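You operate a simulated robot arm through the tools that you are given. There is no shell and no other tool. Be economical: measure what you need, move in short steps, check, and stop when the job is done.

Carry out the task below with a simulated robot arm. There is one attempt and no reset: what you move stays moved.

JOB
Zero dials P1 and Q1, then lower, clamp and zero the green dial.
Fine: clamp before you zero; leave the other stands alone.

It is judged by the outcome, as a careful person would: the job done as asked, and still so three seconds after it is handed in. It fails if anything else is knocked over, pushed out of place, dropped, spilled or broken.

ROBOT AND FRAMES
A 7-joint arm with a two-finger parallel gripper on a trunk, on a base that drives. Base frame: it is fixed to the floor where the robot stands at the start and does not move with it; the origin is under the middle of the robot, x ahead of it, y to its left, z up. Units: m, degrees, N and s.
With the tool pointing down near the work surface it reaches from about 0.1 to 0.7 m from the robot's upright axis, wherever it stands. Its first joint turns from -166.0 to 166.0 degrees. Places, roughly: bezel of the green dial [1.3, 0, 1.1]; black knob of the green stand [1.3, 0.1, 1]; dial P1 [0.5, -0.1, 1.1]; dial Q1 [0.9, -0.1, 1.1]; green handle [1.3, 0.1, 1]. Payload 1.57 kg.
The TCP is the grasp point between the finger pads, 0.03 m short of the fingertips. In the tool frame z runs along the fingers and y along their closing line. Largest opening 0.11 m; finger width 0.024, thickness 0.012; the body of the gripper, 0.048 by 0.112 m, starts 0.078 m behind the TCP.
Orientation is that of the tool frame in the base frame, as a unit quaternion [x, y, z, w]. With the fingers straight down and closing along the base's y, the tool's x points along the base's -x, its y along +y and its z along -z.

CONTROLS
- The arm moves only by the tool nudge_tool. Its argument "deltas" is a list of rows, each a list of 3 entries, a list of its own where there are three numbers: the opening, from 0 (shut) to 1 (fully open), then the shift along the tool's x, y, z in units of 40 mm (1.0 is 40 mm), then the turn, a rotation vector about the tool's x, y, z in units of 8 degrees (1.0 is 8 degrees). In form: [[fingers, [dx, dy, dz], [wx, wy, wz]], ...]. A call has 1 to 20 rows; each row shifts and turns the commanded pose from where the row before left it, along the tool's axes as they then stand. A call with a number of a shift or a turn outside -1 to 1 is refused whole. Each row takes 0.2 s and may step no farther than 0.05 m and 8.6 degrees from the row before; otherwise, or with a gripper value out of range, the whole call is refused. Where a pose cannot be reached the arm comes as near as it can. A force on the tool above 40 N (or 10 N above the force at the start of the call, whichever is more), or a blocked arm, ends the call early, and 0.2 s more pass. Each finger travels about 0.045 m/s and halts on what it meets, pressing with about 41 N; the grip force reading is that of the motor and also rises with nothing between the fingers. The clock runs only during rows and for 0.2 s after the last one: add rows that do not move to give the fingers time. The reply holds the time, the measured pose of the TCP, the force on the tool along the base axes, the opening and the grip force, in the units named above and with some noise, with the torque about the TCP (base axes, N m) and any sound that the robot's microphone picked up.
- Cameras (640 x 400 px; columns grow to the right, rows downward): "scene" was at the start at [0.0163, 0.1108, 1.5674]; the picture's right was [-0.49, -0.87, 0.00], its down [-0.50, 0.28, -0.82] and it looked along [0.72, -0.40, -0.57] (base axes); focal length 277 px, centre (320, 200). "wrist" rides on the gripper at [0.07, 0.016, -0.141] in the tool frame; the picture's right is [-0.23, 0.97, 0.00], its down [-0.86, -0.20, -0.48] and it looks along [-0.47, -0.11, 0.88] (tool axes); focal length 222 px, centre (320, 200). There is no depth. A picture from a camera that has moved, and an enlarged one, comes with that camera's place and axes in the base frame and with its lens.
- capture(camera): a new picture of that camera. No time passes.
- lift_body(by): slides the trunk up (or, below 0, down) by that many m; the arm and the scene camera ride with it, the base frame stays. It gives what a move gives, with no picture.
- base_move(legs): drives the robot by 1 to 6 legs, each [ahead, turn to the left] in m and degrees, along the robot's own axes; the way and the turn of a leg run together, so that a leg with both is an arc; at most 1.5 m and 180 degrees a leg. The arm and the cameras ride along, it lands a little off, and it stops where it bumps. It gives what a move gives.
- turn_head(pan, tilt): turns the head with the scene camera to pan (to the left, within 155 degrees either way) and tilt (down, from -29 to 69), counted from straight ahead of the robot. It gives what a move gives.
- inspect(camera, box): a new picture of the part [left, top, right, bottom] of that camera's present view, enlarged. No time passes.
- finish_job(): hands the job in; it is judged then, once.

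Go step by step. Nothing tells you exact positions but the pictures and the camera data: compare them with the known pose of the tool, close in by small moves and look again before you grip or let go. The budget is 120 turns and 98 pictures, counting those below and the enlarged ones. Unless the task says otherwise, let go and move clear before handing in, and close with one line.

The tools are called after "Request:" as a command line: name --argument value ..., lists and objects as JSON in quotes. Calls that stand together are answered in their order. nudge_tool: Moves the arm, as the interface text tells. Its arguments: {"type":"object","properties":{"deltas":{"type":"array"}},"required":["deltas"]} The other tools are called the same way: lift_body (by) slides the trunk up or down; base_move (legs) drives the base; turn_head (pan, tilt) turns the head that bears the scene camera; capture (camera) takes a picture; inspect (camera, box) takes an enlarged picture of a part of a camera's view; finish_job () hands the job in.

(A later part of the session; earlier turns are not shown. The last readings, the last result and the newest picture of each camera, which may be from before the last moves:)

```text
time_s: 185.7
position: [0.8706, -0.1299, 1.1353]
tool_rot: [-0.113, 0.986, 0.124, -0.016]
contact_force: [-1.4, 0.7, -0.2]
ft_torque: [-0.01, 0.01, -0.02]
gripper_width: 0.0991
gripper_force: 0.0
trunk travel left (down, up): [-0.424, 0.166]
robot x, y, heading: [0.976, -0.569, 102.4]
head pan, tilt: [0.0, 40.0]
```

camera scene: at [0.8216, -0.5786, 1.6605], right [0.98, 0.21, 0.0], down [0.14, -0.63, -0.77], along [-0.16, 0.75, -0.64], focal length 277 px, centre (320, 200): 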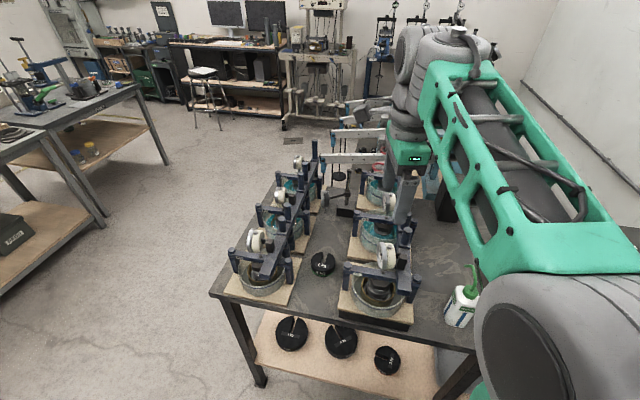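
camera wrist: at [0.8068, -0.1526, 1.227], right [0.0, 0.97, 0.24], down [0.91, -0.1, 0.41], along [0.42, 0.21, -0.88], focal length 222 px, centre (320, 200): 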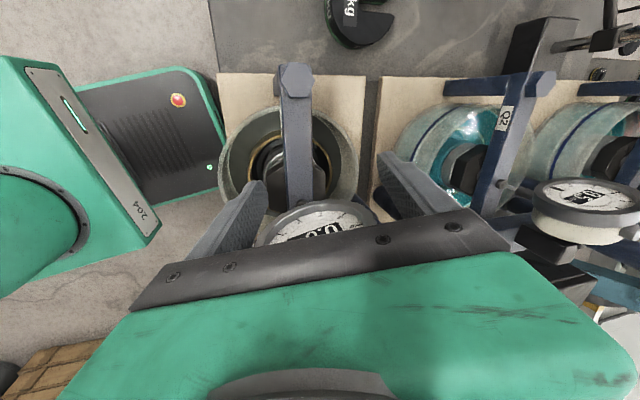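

Request:
nudge_tool --deltas '[[0.8, [0, 0, 0], [0.9, 0, 0]], [0.8, [0, 0, 0], [0.88, 0, 0]], [0.8, [-0.15, 0, 0], [0, 0, 0]], [0.8, [0, 0, 0], [0, 0, 0]]]'

Request:
inspect --camera "wrist" --box '[250, 120, 390, 217]'

```text
time_s: 186.7
position: [0.8801, -0.1266, 1.14]
tool_rot: [-0.114, 0.993, 0.025, -0.003]
contact_force: [0.7, 0.4, 0.5]
ft_torque: [-0.01, -0.01, 0.01]
gripper_width: 0.088
gripper_force: 0.0
out of reach, approached as far as the arm can: row 2
trunk travel left (down, up): [-0.424, 0.166]
robot x, y, heading: [0.9788, -0.5684, 102.2]
head pan, tilt: [0.0, 40.0]
```

```text
4.12 times, centred on (320, 168) of wrist
camera zoom: at [0.8089, -0.1334, 1.2825], right [0.0, 1.0, 0.05], down [0.88, -0.02, 0.47], along [0.47, 0.04, -0.88], focal length 916 px, centre (320, 330)
```

zoom: 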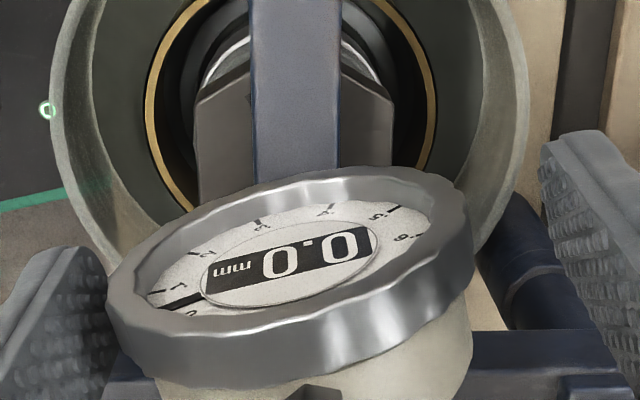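

Posture flags have reappeared. I'll raise the arm 2 cm, lower the trunk to match, and dry-run the swing with the fingers open.

Request:
nudge_tool --deltas '[[0.8, [0.05, -0.1, -0.5], [0.35, 0, 0]], [0.8, [0, 0, 0], [0, 0, 0]]]'

Request:
lift_body --by -0.024

Request:
nudge_tool --deltas '[[0.8, [0, 0.035, 0], [1, 0, 0]], [0.8, [0, -0.035, 0], [-1, 0, 0]], [0.8, [0, -0.035, 0], [-1, 0, 0]], [0.8, [0, -0.035, 0], [-1, 0, 0]], [0.8, [0, -0.035, 0], [-1, 0, 0]], [0.8, [0, 0.035, 0], [1, 0, 0]], [0.8, [0, 0.035, 0], [1, 0, 0]], [0.8, [0, 0.035, 0], [1, 0, 0]], [0.8, [0, 0, 0], [0, 0, 0]]]'

```text
time_s: 187.3
position: [0.8788, -0.1317, 1.16]
tool_rot: [-0.114, 0.993, 0.001, 0.0]
contact_force: [0.9, -0.7, 1.4]
ft_torque: [0.01, -0.01, 0.01]
gripper_width: 0.088
gripper_force: 0.0
trunk travel left (down, up): [-0.424, 0.166]
robot x, y, heading: [0.9778, -0.5675, 102.4]
head pan, tilt: [0.0, 40.0]
```

```text
time_s: 188.0
position: [0.8783, -0.1308, 1.1357]
tool_rot: [-0.115, 0.993, 0.001, 0.0]
contact_force: [-0.3, -0.5, 0.3]
ft_torque: [0.01, 0.01, -0.01]
gripper_width: 0.0878
gripper_force: 0.1
trunk travel left (down, up): [-0.4, 0.19]
robot x, y, heading: [0.979, -0.5665, 102.5]
head pan, tilt: [0.0, 40.0]
```

```text
time_s: 190.0
position: [0.8779, -0.131, 1.138]
tool_rot: [-0.115, 0.993, 0.001, -0.001]
contact_force: [-0.7, 0.4, -0.3]
ft_torque: [-0.05, 0.01, -0.01]
gripper_width: 0.0879
gripper_force: 0.1
trunk travel left (down, up): [-0.4, 0.19]
robot x, y, heading: [0.9778, -0.572, 102.4]
head pan, tilt: [0.0, 40.0]
```

Clean dry run. Closing and turning 16°.

Request:
nudge_tool --deltas '[[0.6, [0, 0, 0], [0, 0, 0]], [0.4, [0, 0, 0], [0, 0, 0]], [0.3, [0, 0, 0], [0, 0, 0]], [0.3, [0, 0, 0], [0, 0, 0]]]'

Request:
nudge_tool --deltas '[[0.3, [0, -0.018, 0], [-0.5, 0, 0]], [0.3, [0, -0.018, 0], [-0.5, 0, 0]], [0.3, [0, -0.018, 0], [-0.5, 0, 0]], [0.3, [0, -0.018, 0], [-0.5, 0, 0]]]'

Request:
inspect --camera "wrist" --box '[276, 158, 362, 217]'

```text
time_s: 191.0
position: [0.8791, -0.1312, 1.1381]
tool_rot: [-0.115, 0.993, 0.001, 0.001]
contact_force: [-0.8, 1.8, 0.6]
ft_torque: [0.04, 0.06, 0.09]
gripper_width: 0.0657
gripper_force: 36.8
trunk travel left (down, up): [-0.4, 0.19]
robot x, y, heading: [0.9795, -0.5693, 102.5]
head pan, tilt: [0.0, 40.0]
```

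```text
time_s: 192.0
position: [0.8798, -0.1332, 1.1362]
tool_rot: [-0.114, 0.983, 0.14, -0.016]
contact_force: [-2.9, 6.8, 1.1]
ft_torque: [-0.08, 0.49, 0.39]
gripper_width: 0.0653
gripper_force: 44.9
trunk travel left (down, up): [-0.4, 0.19]
robot x, y, heading: [0.979, -0.5692, 102.4]
head pan, tilt: [0.0, 40.0]
```

```text
6.78 times, centred on (319, 188) of wrist
camera zoom: at [0.8163, -0.1724, 1.2777], right [0.01, 0.96, 0.27], down [0.91, -0.12, 0.4], along [0.42, 0.24, -0.87], focal length 1506 px, centre (327, 285)
```

zoom: 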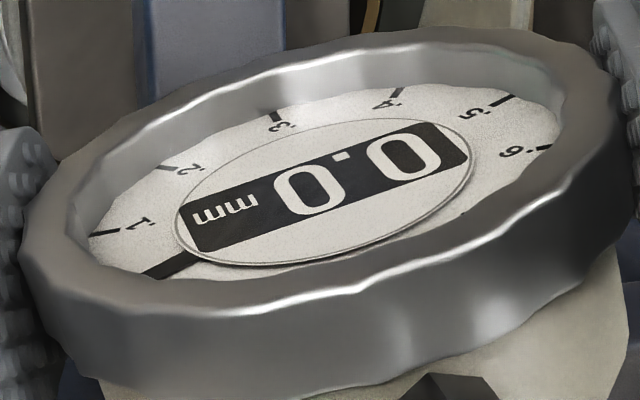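

About 3.5° remain, so one fine nudge.

Request:
nudge_tool --deltas '[[0.3, [0, -0.012, 0], [-0.45, 0, 0]], [0.3, [0, 0, 0], [0, 0, 0]]]'

Request:
inspect --camera "wrist" --box '[276, 158, 362, 217]'

```text
time_s: 192.6
position: [0.879, -0.1333, 1.1375]
tool_rot: [-0.113, 0.979, 0.169, -0.02]
contact_force: [-1.8, 7.3, -0.5]
ft_torque: [0.06, 0.2, 0.2]
gripper_width: 0.0655
gripper_force: 44.8
trunk travel left (down, up): [-0.4, 0.19]
robot x, y, heading: [0.9795, -0.5684, 102.4]
head pan, tilt: [0.0, 40.0]
```

```text
6.78 times, centred on (319, 188) of wrist
camera zoom: at [0.8183, -0.1813, 1.2758], right [0.01, 0.94, 0.33], down [0.91, -0.15, 0.38], along [0.41, 0.29, -0.86], focal length 1506 px, centre (327, 285)
```

zoom: 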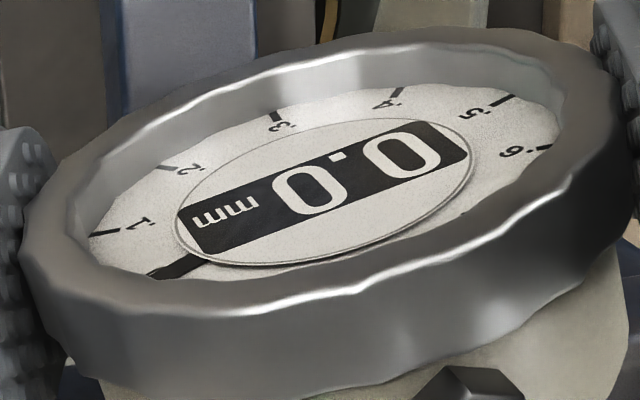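

The needle is on 0. Release, retreat along the tool axis and raise.

Request:
nudge_tool --deltas '[[0.85, [0, 0, 0], [0, 0, 0]], [0.85, [0, 0, 0], [0, 0, 0]], [0.85, [0, 0, 0], [0, 0, 0]], [0.85, [0, 0, -0.7], [0, 0, 0]], [0.85, [0, 0, -0.7], [0, 0, 0]], [0.85, [0, 0, -0.7], [0, 0, 0]]]'

Request:
lift_body --by 0.19

Request:
turn_head --pan -42 --tilt 42

Request:
base_move --legs '[[-0.1, 0], [0, -102], [0.42, 0], [0, 90]]'

Request:
capture --camera "wrist"

```text
time_s: 194.0
position: [0.8844, -0.1626, 1.2152]
tool_rot: [-0.113, 0.979, 0.17, -0.02]
contact_force: [0.1, 0.5, 0.3]
ft_torque: [0.01, 0.02, 0.02]
gripper_width: 0.0934
gripper_force: 0.1
trunk travel left (down, up): [-0.4, 0.19]
robot x, y, heading: [0.9794, -0.5712, 102.5]
head pan, tilt: [0.0, 40.0]
```

```text
time_s: 196.1
position: [0.8847, -0.1622, 1.4058]
tool_rot: [-0.112, 0.979, 0.17, -0.02]
contact_force: [0.4, -0.4, 0.1]
ft_torque: [-0.02, -0.04, -0.02]
gripper_width: 0.0935
gripper_force: 0.1
trunk travel left (down, up): [-0.59, 0.0]
robot x, y, heading: [0.975, -0.5665, 102.4]
head pan, tilt: [0.0, 40.0]
```

```text
time_s: 197.2
position: [0.8857, -0.1618, 1.4058]
tool_rot: [-0.113, 0.979, 0.17, -0.019]
contact_force: [-1.1, -0.6, 0.7]
ft_torque: [-0.01, 0.0, 0.0]
gripper_width: 0.0935
gripper_force: 0.1
trunk travel left (down, up): [-0.59, 0.0]
robot x, y, heading: [0.9798, -0.5684, 102.2]
head pan, tilt: [-42.0, 42.0]
```

```text
time_s: 208.7
position: [1.4113, -0.2426, 1.4056]
tool_rot: [-0.014, 0.985, 0.171, -0.003]
contact_force: [-0.1, -0.1, -0.3]
ft_torque: [-0.03, 0.0, 0.03]
gripper_width: 0.0937
gripper_force: 0.0
trunk travel left (down, up): [-0.59, 0.0]
robot x, y, heading: [1.4245, -0.6604, 90.9]
head pan, tilt: [-42.0, 42.0]
```

```text
12 pictures are left
camera wrist: at [1.3427, -0.2773, 1.5452], right [0.2, 0.92, 0.33], down [0.87, -0.32, 0.38], along [0.46, 0.21, -0.86], focal length 222 px, centre (320, 200)
```

wrist: 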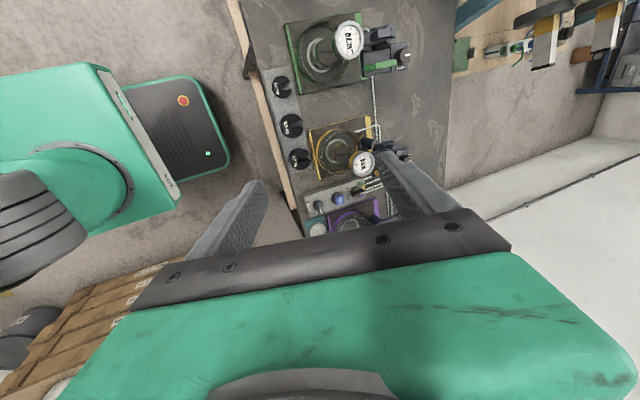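

I can see the green stand well. Zooming in on it, plus the scene view.

Request:
inspect --camera "wrist" --box '[275, 5, 425, 99]'

Request:
capture --camera "scene"

```text
4.26 times, centred on (350, 52) of wrist
camera zoom: at [1.3427, -0.2773, 1.5452], right [0.2, 0.92, 0.33], down [0.87, -0.32, 0.38], along [0.46, 0.21, -0.86], focal length 945 px, centre (192, 830)
```

zoom: 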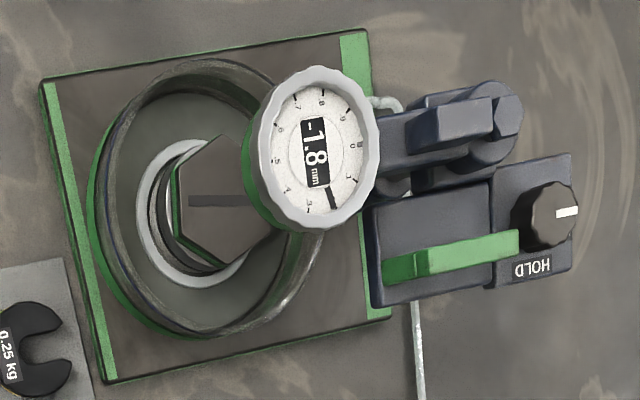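

```text
10 pictures are left
camera scene: at [1.3232, -0.6608, 1.6576], right [0.75, -0.66, 0.0], down [-0.44, -0.5, -0.74], along [0.49, 0.56, -0.67], focal length 277 px, centre (320, 200)
```

scene: 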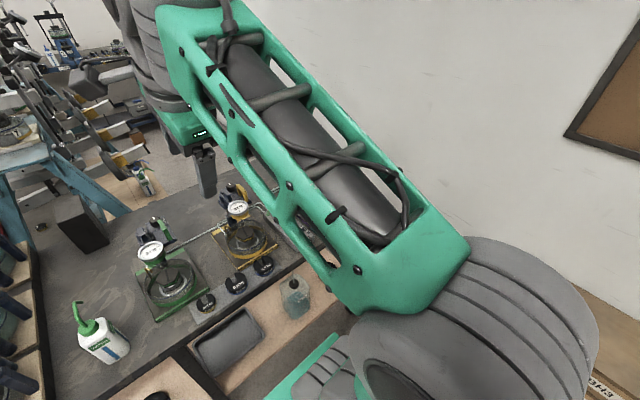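

Request:
inspect --camera "scene" --box '[120, 205, 216, 315]'

```text
3.64 times, centred on (168, 260) of scene
camera zoom: at [1.3232, -0.6608, 1.6576], right [0.75, -0.66, 0.0], down [-0.44, -0.5, -0.74], along [0.49, 0.56, -0.67], focal length 1006 px, centre (873, -18)
```

zoom: 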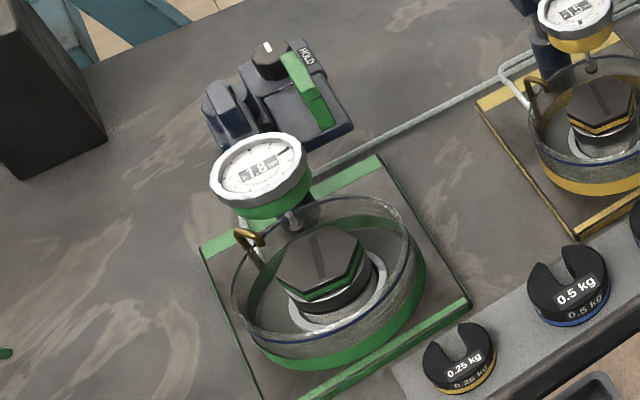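

The green dial reads -1.8 with its stem hanging free. Estimated positions: handle top (1.338, 0.062, 1.035), knob top (1.326, 0.104, 1.056), dial (1.285, -0.038, 1.08). I'll move closer and bring the shut fingers over the handle.

Request:
base_move --legs '[[0.14, 0]]'

Request:
nudge_tool --deltas '[[0.0, [0, 0, 0], [1, 0, 0]], [0.0, [0, 0, 0], [1, 0, 0]], [0.0, [0, 0, 0], [0.45, 0, 0]], [0.0, [0.3, 0.6, 0.6], [0, 0, 0.1]], [0.0, [0.3, 0.6, 0.6], [0, 0, 0.1]], [0.0, [0.3, 0.6, 0.6], [0, 0, 0]], [0.0, [0.3, 0.6, 0.6], [0, 0, 0]], [0.0, [0.3, 0.6, 0.6], [0, 0, 0]], [0.0, [0.3, 0.6, 0.6], [0, 0, 0]]]'

```text
time_s: 210.0
position: [1.41, -0.0997, 1.4052]
tool_rot: [-0.014, 0.985, 0.171, -0.003]
contact_force: [0.0, -0.2, 0.2]
ft_torque: [-0.05, 0.0, 0.02]
gripper_width: 0.0933
gripper_force: 0.1
trunk travel left (down, up): [-0.59, 0.0]
robot x, y, heading: [1.4221, -0.5189, 90.9]
head pan, tilt: [-42.0, 42.0]
```

```text
time_s: 212.0
position: [1.3358, 0.044, 1.2622]
tool_rot: [-0.001, 1.0, 0.001, 0.0]
contact_force: [-0.6, 0.1, 0.1]
ft_torque: [-0.04, 0.0, -0.04]
gripper_width: 0.0001
gripper_force: 20.9
trunk travel left (down, up): [-0.59, 0.0]
robot x, y, heading: [1.4197, -0.5187, 91.0]
head pan, tilt: [-42.0, 42.0]
```

Request:
nudge_tool --deltas '[[0.0, [-0.06, 0.45, 0], [0, 0, 0]], [0.0, [0, 0, 0], [0, 0, 0]]]'

Request:
lift_body --by -0.14

Request:
capture --camera "wrist"

```text
time_s: 212.6
position: [1.3392, 0.0612, 1.2618]
tool_rot: [0.0, 1.0, 0.001, 0.001]
contact_force: [1.1, 0.8, -0.3]
ft_torque: [-0.03, -0.01, 0.0]
gripper_width: 0.0
gripper_force: 20.8
trunk travel left (down, up): [-0.59, 0.0]
robot x, y, heading: [1.4194, -0.5135, 90.7]
head pan, tilt: [-42.0, 42.0]
```

```text
time_s: 214.3
position: [1.339, 0.062, 1.1223]
tool_rot: [-0.001, 1.0, 0.001, 0.0]
contact_force: [-0.2, -0.2, 0.6]
ft_torque: [0.02, -0.02, 0.03]
gripper_width: 0.0
gripper_force: 21.1
trunk travel left (down, up): [-0.45, 0.14]
robot x, y, heading: [1.4236, -0.519, 90.7]
head pan, tilt: [-42.0, 42.0]
```

```text
8 pictures are left
camera wrist: at [1.2686, 0.0765, 1.2643], right [0.23, 0.97, 0.0], down [0.86, -0.2, 0.48], along [0.47, -0.11, -0.88], focal length 222 px, centre (320, 200)
```

wrist: 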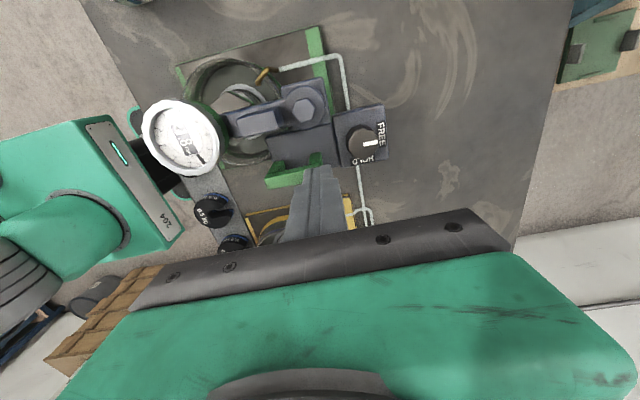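

Useful: the knob points at FREE, and HOLD is 90° clockwise from it (seen from above). The fingertips are over the handle, so I'll step down until I feel contact.

Request:
nudge_tool --deltas '[[0.0, [-0.05, -0.3, 0], [0, 0, 0]], [0.0, [0, 0, 0.25], [0, 0, 0]], [0.0, [0, 0, 0.25], [0, 0, 0]], [0.0, [0, 0, 0.25], [0, 0, 0]], [0.0, [0, 0, 0], [0, 0, 0]]]'

Request:
nudge_tool --deltas '[[0.0, [0, 0, 0.12], [0, 0, 0]], [0.0, [0, 0, 0], [0, 0, 0]]]'

Request:
nudge_tool --deltas '[[0.0, [0, 0, 0.12], [0, 0, 0]], [0.0, [0, 0, 0], [0, 0, 0]]]'

```text
time_s: 215.5
position: [1.3408, 0.0489, 1.092]
tool_rot: [-0.001, 1.0, 0.001, 0.0]
contact_force: [0.6, -0.6, -0.1]
ft_torque: [-0.03, -0.01, 0.0]
gripper_width: 0.0001
gripper_force: 21.1
trunk travel left (down, up): [-0.45, 0.14]
robot x, y, heading: [1.4227, -0.5184, 90.7]
head pan, tilt: [-42.0, 42.0]
```

```text
time_s: 216.1
position: [1.341, 0.0494, 1.0868]
tool_rot: [-0.001, 1.0, 0.001, 0.0]
contact_force: [0.3, 0.7, 1.5]
ft_torque: [0.01, -0.04, -0.01]
gripper_width: 0.0
gripper_force: 21.1
trunk travel left (down, up): [-0.45, 0.14]
robot x, y, heading: [1.4228, -0.515, 90.8]
head pan, tilt: [-42.0, 42.0]
```

```text
time_s: 216.7
position: [1.3414, 0.0494, 1.0829]
tool_rot: [-0.001, 1.0, 0.001, 0.0]
contact_force: [-0.1, 0.4, -0.3]
ft_torque: [-0.03, 0.01, 0.01]
gripper_width: 0.0
gripper_force: 21.2
trunk travel left (down, up): [-0.45, 0.14]
robot x, y, heading: [1.4198, -0.5173, 90.6]
head pan, tilt: [-42.0, 42.0]
```

Request:
nudge_tool --deltas '[[0.0, [0, 0, 0.12], [0, 0, 0]], [0.0, [0, 0, 0], [0, 0, 0]]]'

Request:
nudge_tool --deltas '[[0.0, [0, 0, 0.1], [0, 0, 0]], [0.0, [0, 0, 0], [0, 0, 0]]]'

Request:
nudge_tool --deltas '[[0.0, [0, 0, 0.1], [0, 0, 0]], [0.0, [0, 0, 0], [0, 0, 0]]]'

Request:
nudge_tool --deltas '[[0.0, [0, 0, 0.08], [0, 0, 0]], [0.0, [0, 0, 0], [0, 0, 0]]]'

```text
time_s: 217.3
position: [1.3404, 0.0494, 1.0768]
tool_rot: [0.0, 1.0, 0.002, 0.0]
contact_force: [0.2, 0.3, -0.4]
ft_torque: [-0.02, 0.01, 0.03]
gripper_width: 0.0001
gripper_force: 21.4
trunk travel left (down, up): [-0.45, 0.14]
robot x, y, heading: [1.4218, -0.5197, 90.9]
head pan, tilt: [-42.0, 42.0]
```

```text
time_s: 217.9
position: [1.3409, 0.0484, 1.0743]
tool_rot: [-0.001, 1.0, 0.0, 0.0]
contact_force: [-1.1, -0.3, -0.8]
ft_torque: [-0.03, -0.05, 0.01]
gripper_width: 0.0
gripper_force: 20.9
trunk travel left (down, up): [-0.45, 0.14]
robot x, y, heading: [1.4185, -0.517, 90.9]
head pan, tilt: [-42.0, 42.0]
```

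```text
time_s: 218.5
position: [1.3408, 0.0489, 1.0689]
tool_rot: [-0.001, 1.0, 0.001, 0.0]
contact_force: [-0.1, 0.2, 0.3]
ft_torque: [0.02, 0.01, 0.01]
gripper_width: 0.0001
gripper_force: 21.2
trunk travel left (down, up): [-0.45, 0.14]
robot x, y, heading: [1.4228, -0.5155, 91.1]
head pan, tilt: [-42.0, 42.0]
```

```text
time_s: 219.1
position: [1.3404, 0.0504, 1.0691]
tool_rot: [-0.001, 1.0, 0.004, -0.001]
contact_force: [0.0, 2.2, 16.8]
ft_torque: [-0.06, -0.05, -0.03]
gripper_width: 0.0
gripper_force: 20.8
trunk travel left (down, up): [-0.45, 0.14]
robot x, y, heading: [1.4196, -0.5174, 90.8]
head pan, tilt: [-42.0, 42.0]
```

Contact with the handle at TCP z ≈ 1.069 (17 N, not sliding yet). Pressing a little more.

Request:
nudge_tool --deltas '[[0.0, [0, 0, 0.04], [0, 0, 0]], [0.0, [0, 0, 0], [0, 0, 0]]]'

Request:
nudge_tool --deltas '[[0.0, [0, 0, 0.04], [0, 0, 0]], [0.0, [0, 0, 0], [0, 0, 0]]]'

```text
time_s: 219.7
position: [1.341, 0.0498, 1.0683]
tool_rot: [-0.001, 1.0, 0.005, 0.0]
contact_force: [0.2, 4.7, 35.4]
ft_torque: [0.01, -0.11, 0.05]
gripper_width: 0.0001
gripper_force: 21.7
trunk travel left (down, up): [-0.45, 0.14]
robot x, y, heading: [1.4268, -0.5218, 90.6]
head pan, tilt: [-42.0, 42.0]
```

```text
time_s: 220.4
position: [1.3405, 0.0491, 1.0696]
tool_rot: [-0.001, 1.0, 0.008, -0.002]
contact_force: [1.7, -8.3, 10.1]
ft_torque: [-0.34, -0.08, -0.01]
gripper_width: 0.0001
gripper_force: 21.6
trunk travel left (down, up): [-0.45, 0.14]
robot x, y, heading: [1.4191, -0.517, 91.0]
head pan, tilt: [-42.0, 42.0]
stopped in row 2: the force on the tool passed its limit (the readings are from after the stop); the commanded pose is now the measured one
```

It won't slide at over 40 N, so I need to understand the handle better. I'll back off and take a close look.

Request:
nudge_tool --deltas '[[0.0, [0, 0, -0.8], [0, 0, 0]], [0.0, [-0.3, -0.5, -0.8], [0, 0, 0]], [0.0, [-0.3, -0.5, -0.5], [0, 0, 0]], [0.0, [-0.3, -0.5, 0], [0, 0, 0]], [0.0, [0, -0.5, 0], [0, 0, 0]], [0.0, [0, -0.5, 0], [0, 0, 0]]]'

Request:
inspect --camera "wrist" --box '[250, 20, 430, 150]'

```text
time_s: 221.8
position: [1.3774, -0.0486, 1.1499]
tool_rot: [0.0, 1.0, 0.005, -0.001]
contact_force: [0.2, -0.5, -0.9]
ft_torque: [0.0, -0.01, 0.04]
gripper_width: 0.0
gripper_force: 21.2
trunk travel left (down, up): [-0.45, 0.14]
robot x, y, heading: [1.4212, -0.5172, 90.9]
head pan, tilt: [-42.0, 42.0]
```

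```text
3.08 times, centred on (340, 85) of wrist
camera zoom: at [1.3066, -0.0353, 1.2926], right [0.23, 0.97, 0.01], down [0.86, -0.2, 0.47], along [0.46, -0.1, -0.88], focal length 684 px, centre (258, 554)
```

zoom: 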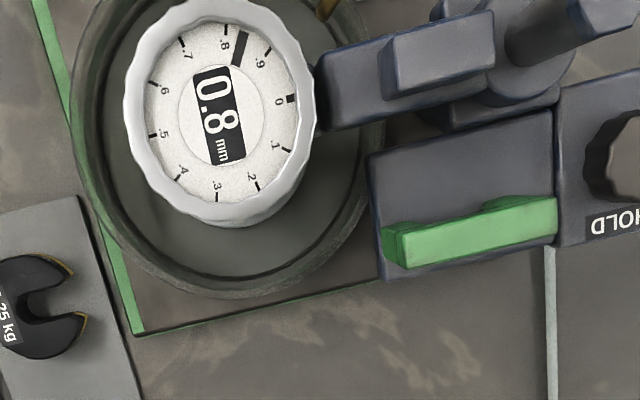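

The press did lower it: the reading went from -1.8 to +0.83 and the carriage sits on its stop. Next is the clamp: roll the tool 90° with fingers half open and move above the knob.

Request:
nudge_tool --deltas '[[0.55, [0, 0, -0.7], [0, 0, 0]], [0.55, [0, 0, -0.7], [0, 0, -0.25]], [0.55, [0, 0, 0], [0, 0, -1]], [0.55, [0, 0, 0], [0, 0, -1]], [0.55, [0, 0, 0], [0, 0, -1]], [0.55, [0, 0, 0], [0, 0, -1]], [0.55, [0, 0, 0], [0, 0, -1]], [0.55, [0, 0, 0], [0, 0, -1]], [0.55, [0, 0, 0], [0, 0, -1]], [0.55, [0, 0, 0], [0, 0, -1]], [0.55, [0, 0, 0], [0, 0, -1]], [0.55, [0, 0, 0], [0, 0, -1]], [0.55, [0, 0, 0], [0, 0, -1]], [0.55, [0, 0, 0], [0, 0, 0]]]'

Request:
nudge_tool --deltas '[[0.55, [-0.8, 0.25, 0], [0, 0, 0]], [0.55, [-0.8, 0.25, 0], [0, 0, 0]], [0.55, [-0.8, 0.25, 0], [0, 0, 0]], [0.55, [-0.8, 0.25, 0], [0, 0, 0]], [0.55, [-0.65, 0.2, 0], [0, 0, 0]], [0.55, [0, 0, 0], [0, 0, 0]]]'

```text
time_s: 224.8
position: [1.3768, -0.05, 1.2063]
tool_rot: [0.708, -0.707, -0.005, -0.003]
contact_force: [-0.2, 0.2, 0.0]
ft_torque: [0.0, -0.01, 0.0]
gripper_width: 0.0607
gripper_force: 0.0
trunk travel left (down, up): [-0.45, 0.14]
robot x, y, heading: [1.4232, -0.5162, 90.9]
head pan, tilt: [-42.0, 42.0]
```

```text
time_s: 226.2
position: [1.3332, 0.0917, 1.2045]
tool_rot: [-0.707, 0.707, 0.007, 0.004]
contact_force: [-11.8, 18.8, -30.0]
ft_torque: [-0.79, -1.96, -0.94]
gripper_width: 0.0605
gripper_force: 0.1
out of reach, approached as far as the arm can: row 5
trunk travel left (down, up): [-0.45, 0.14]
robot x, y, heading: [1.4203, -0.516, 90.8]
head pan, tilt: [-42.0, 42.0]
```

The hand is touching the forearm in this orientation at this height. I'll back off slightly and go lower relative to the trunk.

Request:
nudge_tool --deltas '[[0.55, [0.5, 0, 0.3], [0, 0, 0]], [0.55, [0.5, 0, 0.3], [0, 0, 0]]]'

Request:
lift_body --by 0.1

Request:
nudge_tool --deltas '[[0.55, [0, 0, 0.7], [0, 0, 0]], [0.55, [0, 0, 0.7], [0, 0, 0]], [0.55, [0, 0, 0.7], [0, 0, 0]], [0.55, [0, 0, 0.7], [0, 0, 0]], [0.55, [-0.5, 0, 0], [0, 0, 0]], [0.55, [-0.5, 0, 0], [0, 0, 0]], [0.55, [-0.3, 0.1, 0], [0, 0, 0]], [0.55, [0, 0, 0], [0, 0, 0]]]'

```text
time_s: 226.8
position: [1.3313, 0.0512, 1.1815]
tool_rot: [0.708, -0.706, -0.005, -0.004]
contact_force: [-0.6, 0.0, 0.4]
ft_torque: [0.0, 0.02, -0.01]
gripper_width: 0.0606
gripper_force: 0.1
trunk travel left (down, up): [-0.45, 0.14]
robot x, y, heading: [1.419, -0.5171, 90.3]
head pan, tilt: [-42.0, 42.0]
```

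```text
time_s: 228.1
position: [1.3322, 0.0511, 1.2819]
tool_rot: [0.708, -0.707, -0.004, -0.004]
contact_force: [0.8, -0.4, 0.5]
ft_torque: [0.01, -0.02, -0.01]
gripper_width: 0.0604
gripper_force: 0.0
trunk travel left (down, up): [-0.55, 0.04]
robot x, y, heading: [1.4189, -0.5166, 90.8]
head pan, tilt: [-42.0, 42.0]
```

```text
time_s: 229.9
position: [1.3293, 0.1054, 1.1691]
tool_rot: [0.708, -0.706, -0.004, -0.004]
contact_force: [-0.3, -0.4, 0.3]
ft_torque: [-0.01, -0.01, -0.02]
gripper_width: 0.0603
gripper_force: 0.0
trunk travel left (down, up): [-0.55, 0.04]
robot x, y, heading: [1.4177, -0.5194, 90.5]
head pan, tilt: [-42.0, 42.0]
```

Request:
inspect --camera "wrist" --box '[220, 90, 420, 230]'

```text
2.86 times, centred on (320, 160) of wrist
camera zoom: at [1.3114, 0.0334, 1.311], right [-0.97, 0.23, 0.0], down [0.2, 0.85, 0.49], along [0.11, 0.48, -0.87], focal length 635 px, centre (320, 314)
```

zoom: 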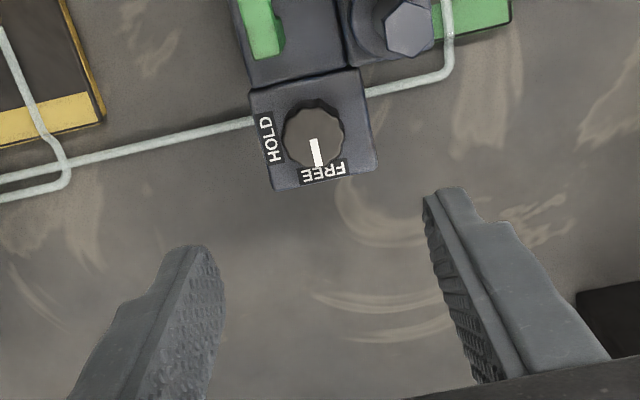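

The knob centre is near (1.328, 0.095). I'll shift 9 mm, descend and close on it.

Request:
nudge_tool --deltas '[[0.55, [0.24, 0.02, 0], [0, 0, 0]], [0.55, [0, 0, 0.6], [0, 0, 0]], [0.55, [0, 0, 0.6], [0, 0, 0]], [0.55, [0, 0, 0.6], [0, 0, 0]], [0.55, [0, 0, 0.5], [0, 0, 0]], [0.55, [0, 0, 0], [0, 0, 0]]]'

Request:
nudge_tool --deltas '[[0.3, [0, 0, 0], [0, 0, 0]], [0.1, [0, 0, 0], [0, 0, 0]], [0.1, [0, 0, 0], [0, 0, 0]], [0.1, [0, 0, 0], [0, 0, 0]], [0.1, [0, 0, 0], [0, 0, 0]]]'

```text
time_s: 231.3
position: [1.3265, 0.097, 1.0778]
tool_rot: [0.708, -0.706, -0.005, -0.003]
contact_force: [-0.8, 0.4, 0.4]
ft_torque: [-0.01, -0.02, 0.01]
gripper_width: 0.0609
gripper_force: 0.2
trunk travel left (down, up): [-0.55, 0.04]
robot x, y, heading: [1.4226, -0.5166, 91.0]
head pan, tilt: [-42.0, 42.0]
```

```text
time_s: 232.5
position: [1.3259, 0.0969, 1.0771]
tool_rot: [0.708, -0.706, -0.005, -0.004]
contact_force: [0.1, -0.5, 0.1]
ft_torque: [0.02, -0.02, -0.01]
gripper_width: 0.0108
gripper_force: 0.0
trunk travel left (down, up): [-0.55, 0.04]
robot x, y, heading: [1.419, -0.5199, 90.6]
head pan, tilt: [-42.0, 42.0]
```

It closed above the knob, so I'll open and go about 17 mm lower, watching the force.

Request:
nudge_tool --deltas '[[0.5, [0, 0, 0], [0, 0, 0]], [0.5, [0, 0, 0], [0, 0, 0]], [0.5, [0, 0, 0], [0, 0, 0]], [0.5, [0, 0, 0.2], [0, 0, 0]], [0.5, [0, 0, 0.2], [0, 0, 0]], [0.5, [0, 0, 0], [0, 0, 0]]]'

Request:
nudge_tool --deltas '[[0.3, [0, 0, 0], [0, 0, 0]], [0.1, [0, 0, 0], [0, 0, 0]], [0.1, [0, 0, 0], [0, 0, 0]], [0.1, [0, 0, 0], [0, 0, 0]], [0.1, [0, 0, 0], [0, 0, 0]]]'

```text
time_s: 233.9
position: [1.3259, 0.0965, 1.0609]
tool_rot: [0.708, -0.706, -0.006, -0.003]
contact_force: [-0.5, -0.1, 0.1]
ft_torque: [-0.01, -0.02, -0.01]
gripper_width: 0.0548
gripper_force: 0.1
trunk travel left (down, up): [-0.55, 0.04]
robot x, y, heading: [1.4202, -0.5194, 90.5]
head pan, tilt: [-42.0, 42.0]
```

```text
time_s: 235.1
position: [1.3276, 0.0958, 1.0622]
tool_rot: [0.707, -0.707, -0.006, -0.004]
contact_force: [-0.6, -0.5, 0.1]
ft_torque: [0.02, 0.0, -0.02]
gripper_width: 0.011
gripper_force: 0.1
trunk travel left (down, up): [-0.55, 0.04]
robot x, y, heading: [1.4171, -0.5152, 90.6]
head pan, tilt: [-42.0, 42.0]
```

Still above it. I'll probe down with nearly shut fingers to find the knob's top.

Request:
nudge_tool --deltas '[[0.0, [-0.12, -0.04, 0.1], [0, 0, 0]], [0.0, [0, 0, 0.1], [0, 0, 0]], [0.0, [0, 0, 0], [0, 0, 0]]]'

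Request:
nudge_tool --deltas '[[0.0, [0, 0, 0.1], [0, 0, 0]], [0.0, [0, 0, 0], [0, 0, 0]]]'

Request:
nudge_tool --deltas '[[0.0, [0, 0, 0.1], [0, 0, 0]], [0.0, [0, 0, 0], [0, 0, 0]]]'

```text
time_s: 235.9
position: [1.3283, 0.101, 1.0535]
tool_rot: [0.707, -0.707, -0.005, -0.003]
contact_force: [-0.4, 0.2, 0.2]
ft_torque: [-0.01, -0.01, 0.03]
gripper_width: 0.0
gripper_force: 21.4
trunk travel left (down, up): [-0.55, 0.04]
robot x, y, heading: [1.4186, -0.5187, 90.9]
head pan, tilt: [-42.0, 42.0]
```

```text
time_s: 236.5
position: [1.3286, 0.1011, 1.0494]
tool_rot: [0.708, -0.706, -0.004, -0.004]
contact_force: [0.0, 0.5, 0.2]
ft_torque: [0.02, 0.0, 0.04]
gripper_width: 0.0
gripper_force: 21.0
trunk travel left (down, up): [-0.55, 0.04]
robot x, y, heading: [1.4204, -0.521, 90.8]
head pan, tilt: [-42.0, 42.0]
```

```text
time_s: 237.1
position: [1.3283, 0.1023, 1.0463]
tool_rot: [0.708, -0.706, -0.005, -0.004]
contact_force: [-0.1, 0.1, -0.4]
ft_torque: [0.03, 0.01, 0.0]
gripper_width: 0.0001
gripper_force: 21.0
trunk travel left (down, up): [-0.55, 0.04]
robot x, y, heading: [1.4222, -0.5203, 90.5]
head pan, tilt: [-42.0, 42.0]
```

Request:
nudge_tool --deltas '[[0.0, [0, 0, 0.1], [0, 0, 0]], [0.0, [0, 0, 0], [0, 0, 0]]]'

Request:
nudge_tool --deltas '[[0.0, [0, 0, 0.08], [0, 0, 0]], [0.0, [0, 0, 0], [0, 0, 0]]]'

Request:
inspect --camera "wrist" --box '[240, 120, 400, 232]'

```text
time_s: 237.7
position: [1.3276, 0.1027, 1.0433]
tool_rot: [0.708, -0.707, -0.005, -0.004]
contact_force: [-0.4, 0.0, 8.9]
ft_torque: [-0.13, 0.02, -0.02]
gripper_width: 0.0
gripper_force: 21.2
trunk travel left (down, up): [-0.55, 0.04]
robot x, y, heading: [1.4209, -0.5186, 90.9]
head pan, tilt: [-42.0, 42.0]
```

```text
time_s: 238.3
position: [1.3292, 0.101, 1.044]
tool_rot: [-0.707, 0.707, 0.009, 0.006]
contact_force: [1.1, -1.7, 34.0]
ft_torque: [-0.42, -0.04, -0.03]
gripper_width: 0.0
gripper_force: 21.1
trunk travel left (down, up): [-0.55, 0.04]
robot x, y, heading: [1.4208, -0.5209, 90.9]
head pan, tilt: [-42.0, 42.0]
```

```text
3.57 times, centred on (320, 176) of wrist
camera zoom: at [1.3122, 0.0285, 1.1846], right [-0.97, 0.23, 0.01], down [0.2, 0.85, 0.49], along [0.11, 0.48, -0.87], focal length 793 px, centre (320, 286)
```

zoom: 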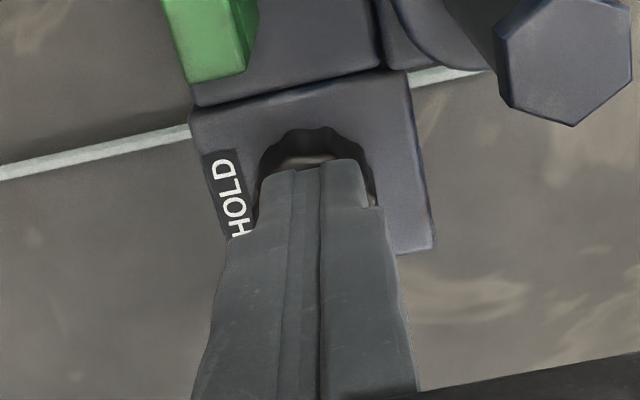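

The knob's top is at z ≈ 1.013, with its centre near (1.328, 0.098). The carriage block is close on its -y side, so I'll turn it in two strokes of about 45° with the fingers on the ±x sides.

Request:
nudge_tool --deltas '[[0.1, [0, 0, -0.3], [0, 0, 0]], [0.45, [0.07, 0, 0], [0, 0, -1]], [0.45, [0, 0, 0], [0, 0, -1]], [0.45, [0, 0, 0], [0, 0, -1]], [0.45, [0, 0, 0.25], [0, 0, 0]], [0.45, [0, 0, 0.2], [0, 0, 0]], [0.45, [0, 0, 0], [0, 0, 0]]]'

Request:
nudge_tool --deltas '[[0.3, [0, 0, 0], [0, 0, 0]], [0.1, [0, 0, 0], [0, 0, 0]], [0.1, [0, 0, 0], [0, 0, 0]], [0.1, [0, 0, 0], [0, 0, 0]]]'

```text
time_s: 239.9
position: [1.3285, 0.0996, 1.0322]
tool_rot: [0.839, -0.544, -0.003, -0.005]
contact_force: [0.2, -0.1, 0.1]
ft_torque: [0.02, -0.05, -0.01]
gripper_width: 0.0496
gripper_force: 0.1
trunk travel left (down, up): [-0.55, 0.04]
robot x, y, heading: [1.4216, -0.5182, 90.6]
head pan, tilt: [-42.0, 42.0]
```

```text
time_s: 240.9
position: [1.3324, 0.0997, 1.0332]
tool_rot: [0.838, -0.546, -0.005, -0.004]
contact_force: [25.6, 10.1, -0.9]
ft_torque: [0.41, -0.69, -0.47]
gripper_width: 0.0289
gripper_force: 37.2
trunk travel left (down, up): [-0.55, 0.04]
robot x, y, heading: [1.4205, -0.5201, 90.9]
head pan, tilt: [-42.0, 42.0]
```

Knob gripped (28.9 mm). I'll relieve the side force and turn 48° clockwise.

Request:
nudge_tool --deltas '[[0.1, [0, -0.13, 0], [0, 0, 0]], [0.1, [0, 0, 0], [0, 0, 0]], [0.1, [0, 0, 0], [0, 0, 1]], [0.1, [0, 0, 0], [0, 0, 1]], [0.1, [0, 0, 0], [0, 0, 1]], [0.1, [0, 0, 0], [0, 0, 1]], [0.1, [0, 0, 0], [0, 0, 1]], [0.1, [0, 0, 0], [0, 0, 1]], [0.1, [0, 0, 0], [0, 0, 0]]]'

Request:
nudge_tool --deltas '[[0.42, [0, 0, 0], [0, 0, 0]], [0.42, [0, 0, 0], [0, 0, 0]], [0.42, [0, 0, 0], [0, 0, 0]], [0.42, [0, 0, 0], [0, 0, -1]], [0.42, [0, 0, 0], [0, 0, -1]], [0.42, [0, 0, 0], [0, 0, -1]], [0.42, [0, 0, 0], [0, 0, -1]], [0.42, [0, 0, 0], [0, 0, -1]], [0.42, [0, 0, 0], [0, 0, -1]], [0.2, [0, 0, 0], [0, 0, 0]], [0.1, [0, 0, 0], [0, 0, 0]], [0.1, [0, 0, 0], [0, 0, 0]]]'

```text
time_s: 242.9
position: [1.3296, 0.0997, 1.0325]
tool_rot: [-0.546, 0.838, 0.004, 0.004]
contact_force: [-33.2, -5.7, -2.4]
ft_torque: [-0.25, 0.77, 0.09]
gripper_width: 0.0292
gripper_force: 39.2
trunk travel left (down, up): [-0.55, 0.04]
robot x, y, heading: [1.4241, -0.5196, 90.6]
head pan, tilt: [-42.0, 42.0]
```

```text
time_s: 245.5
position: [1.3325, 0.0999, 1.0323]
tool_rot: [0.839, -0.543, -0.004, -0.004]
contact_force: [-4.8, -2.0, 0.2]
ft_torque: [-0.24, 0.31, 0.05]
gripper_width: 0.0295
gripper_force: 28.8
trunk travel left (down, up): [-0.55, 0.04]
robot x, y, heading: [1.4164, -0.5169, 91.0]
head pan, tilt: [-42.0, 42.0]
```

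Request:
nudge_tool --deltas '[[0.1, [0, 0, 0], [0, 0, 1]], [0.1, [0, 0, 0], [0, 0, 1]], [0.1, [0, 0, 0], [0, 0, 1]], [0.1, [0, 0, 0], [0, 0, 1]], [0.1, [0, 0, 0], [0, 0, 1]], [0.1, [0, 0, 0], [0, 0, 0.3]], [0.1, [0, 0, 0], [0, 0, 0]]]'

Request:
nudge_tool --deltas '[[0.5, [0, 0, 0], [0, 0, 0]], [0.5, [0, 0, 0], [0, 0, 0]], [0.5, [0, 0, 0], [0, 0, 0]], [0.5, [0, 0, -0.7], [0, 0, 0]], [0.5, [0, 0, -0.7], [0, 0, 0]], [0.5, [0, 0, -0.7], [0, 0, 0]], [0.5, [0, 0, -0.7], [0, 0, 0]]]'

Request:
inspect --camera "wrist" --box '[240, 50, 420, 200]'

```text
time_s: 247.1
position: [1.3312, 0.1012, 1.0334]
tool_rot: [-0.585, 0.811, 0.006, 0.004]
contact_force: [-25.4, -0.7, 0.3]
ft_torque: [0.17, 0.51, 0.1]
gripper_width: 0.0322
gripper_force: 11.7
trunk travel left (down, up): [-0.55, 0.04]
robot x, y, heading: [1.4194, -0.5191, 90.4]
head pan, tilt: [-42.0, 42.0]
```

```text
time_s: 248.7
position: [1.3328, 0.0995, 1.1462]
tool_rot: [-0.586, 0.81, 0.005, 0.002]
contact_force: [0.8, -1.0, 0.6]
ft_torque: [0.0, 0.0, 0.0]
gripper_width: 0.0551
gripper_force: 0.1
trunk travel left (down, up): [-0.55, 0.04]
robot x, y, heading: [1.419, -0.5217, 91.0]
head pan, tilt: [-42.0, 42.0]
```

```text
2.67 times, centred on (330, 125) of wrist
camera zoom: at [1.2953, 0.0365, 1.2872], right [-0.85, 0.52, 0.01], down [0.46, 0.74, 0.49], along [0.25, 0.42, -0.87], focal length 592 px, centre (293, 400)
```

zoom: 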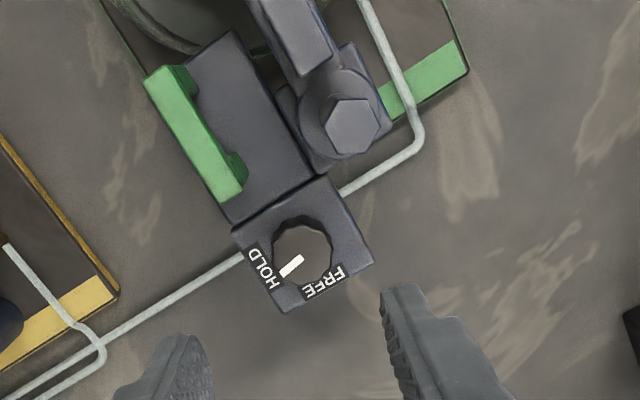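

The pointer is nearly at HOLD, about 10° short. I'll regrip and finish that.

Request:
nudge_tool --deltas '[[0.5, [0, 0, 0], [0, 0, -1]], [0.5, [0, 0, 0], [0, 0, -1]], [0.5, [0, 0, 0], [0, 0, -1]], [0.5, [0, 0, 0.7], [0, 0, 0]], [0.5, [0, 0, 0.7], [0, 0, 0]], [0.5, [0, 0, 0.7], [0, 0, 0]], [0.45, [0, 0, 0.7], [0, 0, 0]], [0.3, [0, 0, 0], [0, 0, 0]], [0.1, [0, 0, 0], [0, 0, 0]], [0.1, [0, 0, 0], [0, 0, 0]], [0.1, [0, 0, 0], [0, 0, 0]]]'

Request:
nudge_tool --deltas '[[0.1, [0, 0, 0], [0, 0, 0.5]], [0.1, [0, 0, 0], [0, 0, 0.5]], [0.1, [0, 0, 0], [0, 0, 0.5]], [0.1, [0, 0, 0], [0, 0, 0]]]'

```text
time_s: 251.1
position: [1.331, 0.1006, 1.0316]
tool_rot: [0.743, -0.67, -0.003, -0.003]
contact_force: [-20.1, -3.8, -2.3]
ft_torque: [0.39, 0.79, 0.45]
gripper_width: 0.0289
gripper_force: 37.5
trunk travel left (down, up): [-0.55, 0.04]
robot x, y, heading: [1.419, -0.5212, 91.0]
head pan, tilt: [-42.0, 42.0]
```

```text
time_s: 252.1
position: [1.3301, 0.0998, 1.0316]
tool_rot: [-0.667, 0.745, 0.003, 0.004]
contact_force: [-30.3, -11.3, -5.0]
ft_torque: [-0.44, 0.61, 0.49]
gripper_width: 0.0293
gripper_force: 38.6
trunk travel left (down, up): [-0.55, 0.04]
robot x, y, heading: [1.4185, -0.5204, 90.8]
head pan, tilt: [-42.0, 42.0]
```

The knob is now at HOLD. I'll release, rise and move over the dial with the fingers on its ±x sides, away from its support arm, then look.

Request:
nudge_tool --deltas '[[0.5, [0, 0, 0], [0, 0, 0]], [0.5, [0, 0, 0], [0, 0, 0]], [0.5, [0, 0, 0], [0, 0, 0]], [0.6, [0, 0, -0.8], [0, 0, 0]], [0.8, [0, 0, -0.8], [0, 0, 0]], [0.8, [0, 0, -0.8], [0, 0, 0]], [0.8, [0, 0, -0.8], [0, 0, 0]], [0.8, [0, 0, -0.8], [0, 0, -0.79]], [0.8, [0.7, 0.22, 0], [0, 0, 0]], [0.8, [0.7, 0.22, 0], [0, 0, 0]], [0.8, [0.7, 0.22, 0], [0, 0, 0]], [0.8, [0.7, 0.22, 0], [0, 0, 0]], [0.8, [0.67, 0.2, 0], [0, 0, 0]], [0.8, [0, 0, 0], [0, 0, 0]]]'

Request:
capture --camera "wrist"

```text
time_s: 255.1
position: [1.2909, -0.0412, 1.1917]
tool_rot: [0.707, -0.707, -0.005, -0.003]
contact_force: [0.3, -0.5, 0.2]
ft_torque: [0.02, -0.03, 0.0]
gripper_width: 0.088
gripper_force: 0.0
trunk travel left (down, up): [-0.55, 0.04]
robot x, y, heading: [1.4189, -0.5181, 90.6]
head pan, tilt: [-42.0, 42.0]
```

```text
3 pictures are left
camera wrist: at [1.2738, -0.1122, 1.3328], right [-0.97, 0.23, 0.0], down [0.2, 0.85, 0.49], along [0.11, 0.48, -0.87], focal length 222 px, centre (320, 200)
```

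wrist: 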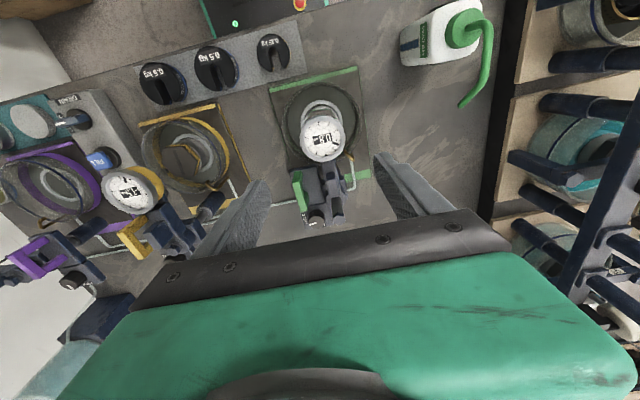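

The carriage came down about 4 cm in total, so the bezel is now near (1.2845, -0.041, 1.04). I'll shift, descend and close gently to find it.

Request:
nudge_tool --deltas '[[0.8, [0, 0.16, 0], [0, 0, 0]], [0.8, [0, 0, 0], [0, 0, -1]], [0.8, [0, 0, 0], [0, 0, -1]], [0.8, [0, 0, 0], [0, 0, -1]], [0.8, [0, 0, 0], [0, 0, -0.5]], [0.8, [0, 0, 0], [0, 0, 0]]]'

Request:
lift_body --by -0.125

Request:
nudge_tool --deltas '[[0.6, [0, 0, 0], [0, 0, 0]], [0.4, [0, 0, 0], [0, 0, 0]], [0.35, [0, 0, 0], [0, 0, 0]], [0.35, [0, 0, 0], [0, 0, 0]]]'

```text
time_s: 256.5
position: [1.2831, -0.0401, 1.1911]
tool_rot: [0.857, -0.515, -0.004, -0.004]
contact_force: [0.6, 0.6, 0.9]
ft_torque: [0.02, -0.01, -0.01]
gripper_width: 0.0878
gripper_force: 0.1
trunk travel left (down, up): [-0.55, 0.04]
robot x, y, heading: [1.4203, -0.5197, 90.8]
head pan, tilt: [-42.0, 42.0]
```

```text
time_s: 258.1
position: [1.2835, -0.0408, 1.0654]
tool_rot: [0.857, -0.516, -0.004, -0.005]
contact_force: [0.5, 0.2, -0.5]
ft_torque: [-0.03, -0.03, 0.0]
gripper_width: 0.0878
gripper_force: 0.1
trunk travel left (down, up): [-0.425, 0.165]
robot x, y, heading: [1.4213, -0.5184, 90.8]
head pan, tilt: [-42.0, 42.0]
```

```text
time_s: 259.1
position: [1.2854, -0.0387, 1.066]
tool_rot: [0.857, -0.515, -0.005, -0.004]
contact_force: [16.7, 10.7, 2.0]
ft_torque: [0.34, -0.98, 0.01]
gripper_width: 0.0596
gripper_force: 29.0
trunk travel left (down, up): [-0.425, 0.165]
robot x, y, heading: [1.4216, -0.5191, 90.5]
head pan, tilt: [-42.0, 42.0]
```

Gripped something 59.6 mm wide, which fits the bezel. I'll relieve the side force, turn 56° clockwise and check with one picture.

Request:
nudge_tool --deltas '[[0.35, [0, -0.09, 0], [0, 0, 0]], [0.35, [0, 0, 0], [0, 0, 1]], [0.35, [0, 0, 0], [0, 0, 1]], [0.35, [0, 0, 0], [0, 0, 1]], [0.35, [0, 0, 0], [0, 0, 1]], [0.35, [0, 0, 0], [0, 0, 1]], [0.35, [0, 0, 0], [0, 0, 1]], [0.35, [0, 0, 0], [0, 0, 1]], [0.35, [0, 0, 0], [0, 0, 0]]]'

Request:
inspect --camera "wrist" --box '[250, 120, 390, 215]'

```text
time_s: 261.1
position: [1.2872, -0.0388, 1.0661]
tool_rot: [-0.514, 0.858, 0.006, 0.002]
contact_force: [-0.6, -3.5, 2.2]
ft_torque: [-0.32, -0.23, 0.0]
gripper_width: 0.0595
gripper_force: 45.1
trunk travel left (down, up): [-0.425, 0.165]
robot x, y, heading: [1.4214, -0.52, 91.2]
head pan, tilt: [-42.0, 42.0]
```

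```text
4.21 times, centred on (320, 168) of wrist
camera zoom: at [1.2393, -0.0944, 1.2079], right [-0.75, 0.66, 0.01], down [0.58, 0.65, 0.48], along [0.31, 0.37, -0.87], focal length 935 px, centre (320, 337)
```

zoom: 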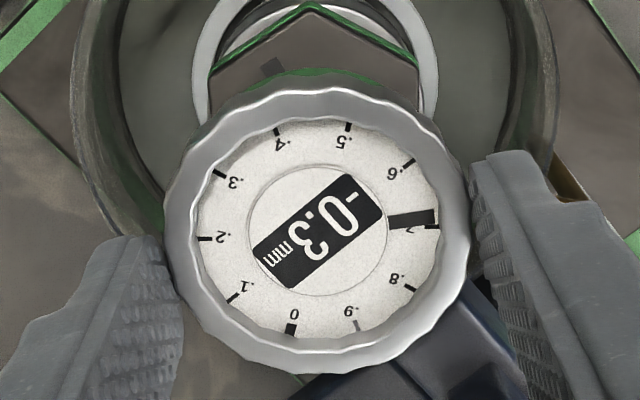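

The bezel turned. It now reads -0.3 with the needle at 0.686, so the shortest way to true zero is counter-clockwise, about 113°. I'll do it in two strokes, then look.

Request:
nudge_tool --deltas '[[0.35, [0, 0, 0], [0, 0, -1]], [0.35, [0, 0, 0], [0, 0, -1]], [0.35, [0, 0, 0], [0, 0, -1]], [0.35, [0, 0, 0], [0, 0, -1]], [0.35, [0, 0, 0], [0, 0, -1]], [0.35, [0, 0, 0], [0, 0, -1]], [0.35, [0, 0, 0], [0, 0, -1]], [0.35, [0, 0, 0], [0, 0, 0]]]'

Request:
nudge_tool --deltas '[[0.75, [0, 0, 0], [0, 0, 0]], [0.75, [0, 0, 0], [0, 0, 0]], [0.75, [0, 0, 0], [0, 0, 0]], [0.75, [0, 0, 0], [0, 0, 1]], [0.75, [0, 0, 0], [0, 0, 1]], [0.75, [0, 0, 0], [0, 0, 1]], [0.75, [0, 0, 0], [0, 0, 1]], [0.75, [0, 0, 0], [0, 0, 1]], [0.75, [0, 0, 0], [0, 0, 1]], [0.75, [0, 0, 0], [0, 0, 1]], [0.6, [0, 0, 0], [0, 0, 0]], [0.4, [0, 0, 0], [0, 0, 0]], [0.35, [0, 0, 0], [0, 0, 0]], [0.35, [0, 0, 0], [0, 0, 0]]]'

Request:
nudge_tool --deltas '[[0.35, [0, 0, 0], [0, 0, -1]], [0.35, [0, 0, 0], [0, 0, -1]], [0.35, [0, 0, 0], [0, 0, -1]], [0.35, [0, 0, 0], [0, 0, -1]], [0.35, [0, 0, 0], [0, 0, -1]], [0.35, [0, 0, 0], [0, 0, -1]], [0.35, [0, 0, 0], [0, 0, -1]], [0.35, [0, 0, 0], [0, 0, 0]]]'

Request:
inspect --camera "wrist" --box '[250, 120, 390, 215]'

```text
time_s: 262.9
position: [1.2866, -0.0383, 1.0674]
tool_rot: [0.858, -0.514, -0.004, -0.004]
contact_force: [-5.0, -0.9, -1.8]
ft_torque: [0.49, 0.53, 0.0]
gripper_width: 0.0593
gripper_force: 45.1
trunk travel left (down, up): [-0.425, 0.165]
robot x, y, heading: [1.4239, -0.5148, 91.0]
head pan, tilt: [-42.0, 42.0]
```

```text
time_s: 265.9
position: [1.2871, -0.0385, 1.066]
tool_rot: [-0.515, 0.857, 0.006, 0.002]
contact_force: [1.7, -1.2, 0.3]
ft_torque: [-0.26, -0.13, 0.01]
gripper_width: 0.0597
gripper_force: 36.0
trunk travel left (down, up): [-0.425, 0.165]
robot x, y, heading: [1.4234, -0.5161, 90.8]
head pan, tilt: [-42.0, 42.0]
```

```text
time_s: 267.7
position: [1.2874, -0.0386, 1.0663]
tool_rot: [0.858, -0.514, -0.005, -0.005]
contact_force: [-2.3, -0.9, 1.6]
ft_torque: [0.16, 0.33, -0.01]
gripper_width: 0.0593
gripper_force: 45.3
trunk travel left (down, up): [-0.425, 0.165]
robot x, y, heading: [1.4195, -0.5168, 90.7]
head pan, tilt: [-42.0, 42.0]
```

```text
4.21 times, centred on (320, 168) of wrist
camera zoom: at [1.3043, -0.1101, 1.2078], right [-0.97, -0.26, 0.0], down [-0.23, 0.84, 0.49], along [-0.13, 0.47, -0.87], focal length 935 px, centre (320, 337)
```

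zoom: 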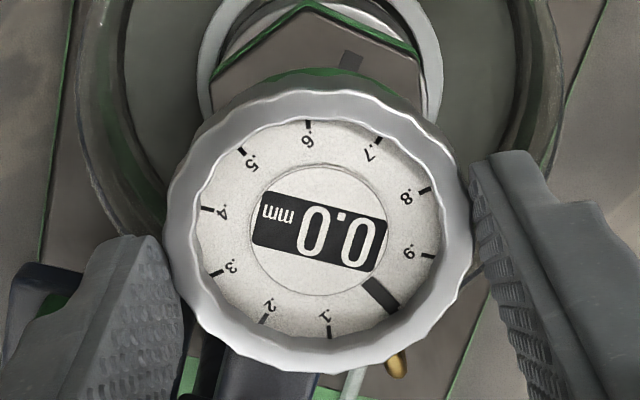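

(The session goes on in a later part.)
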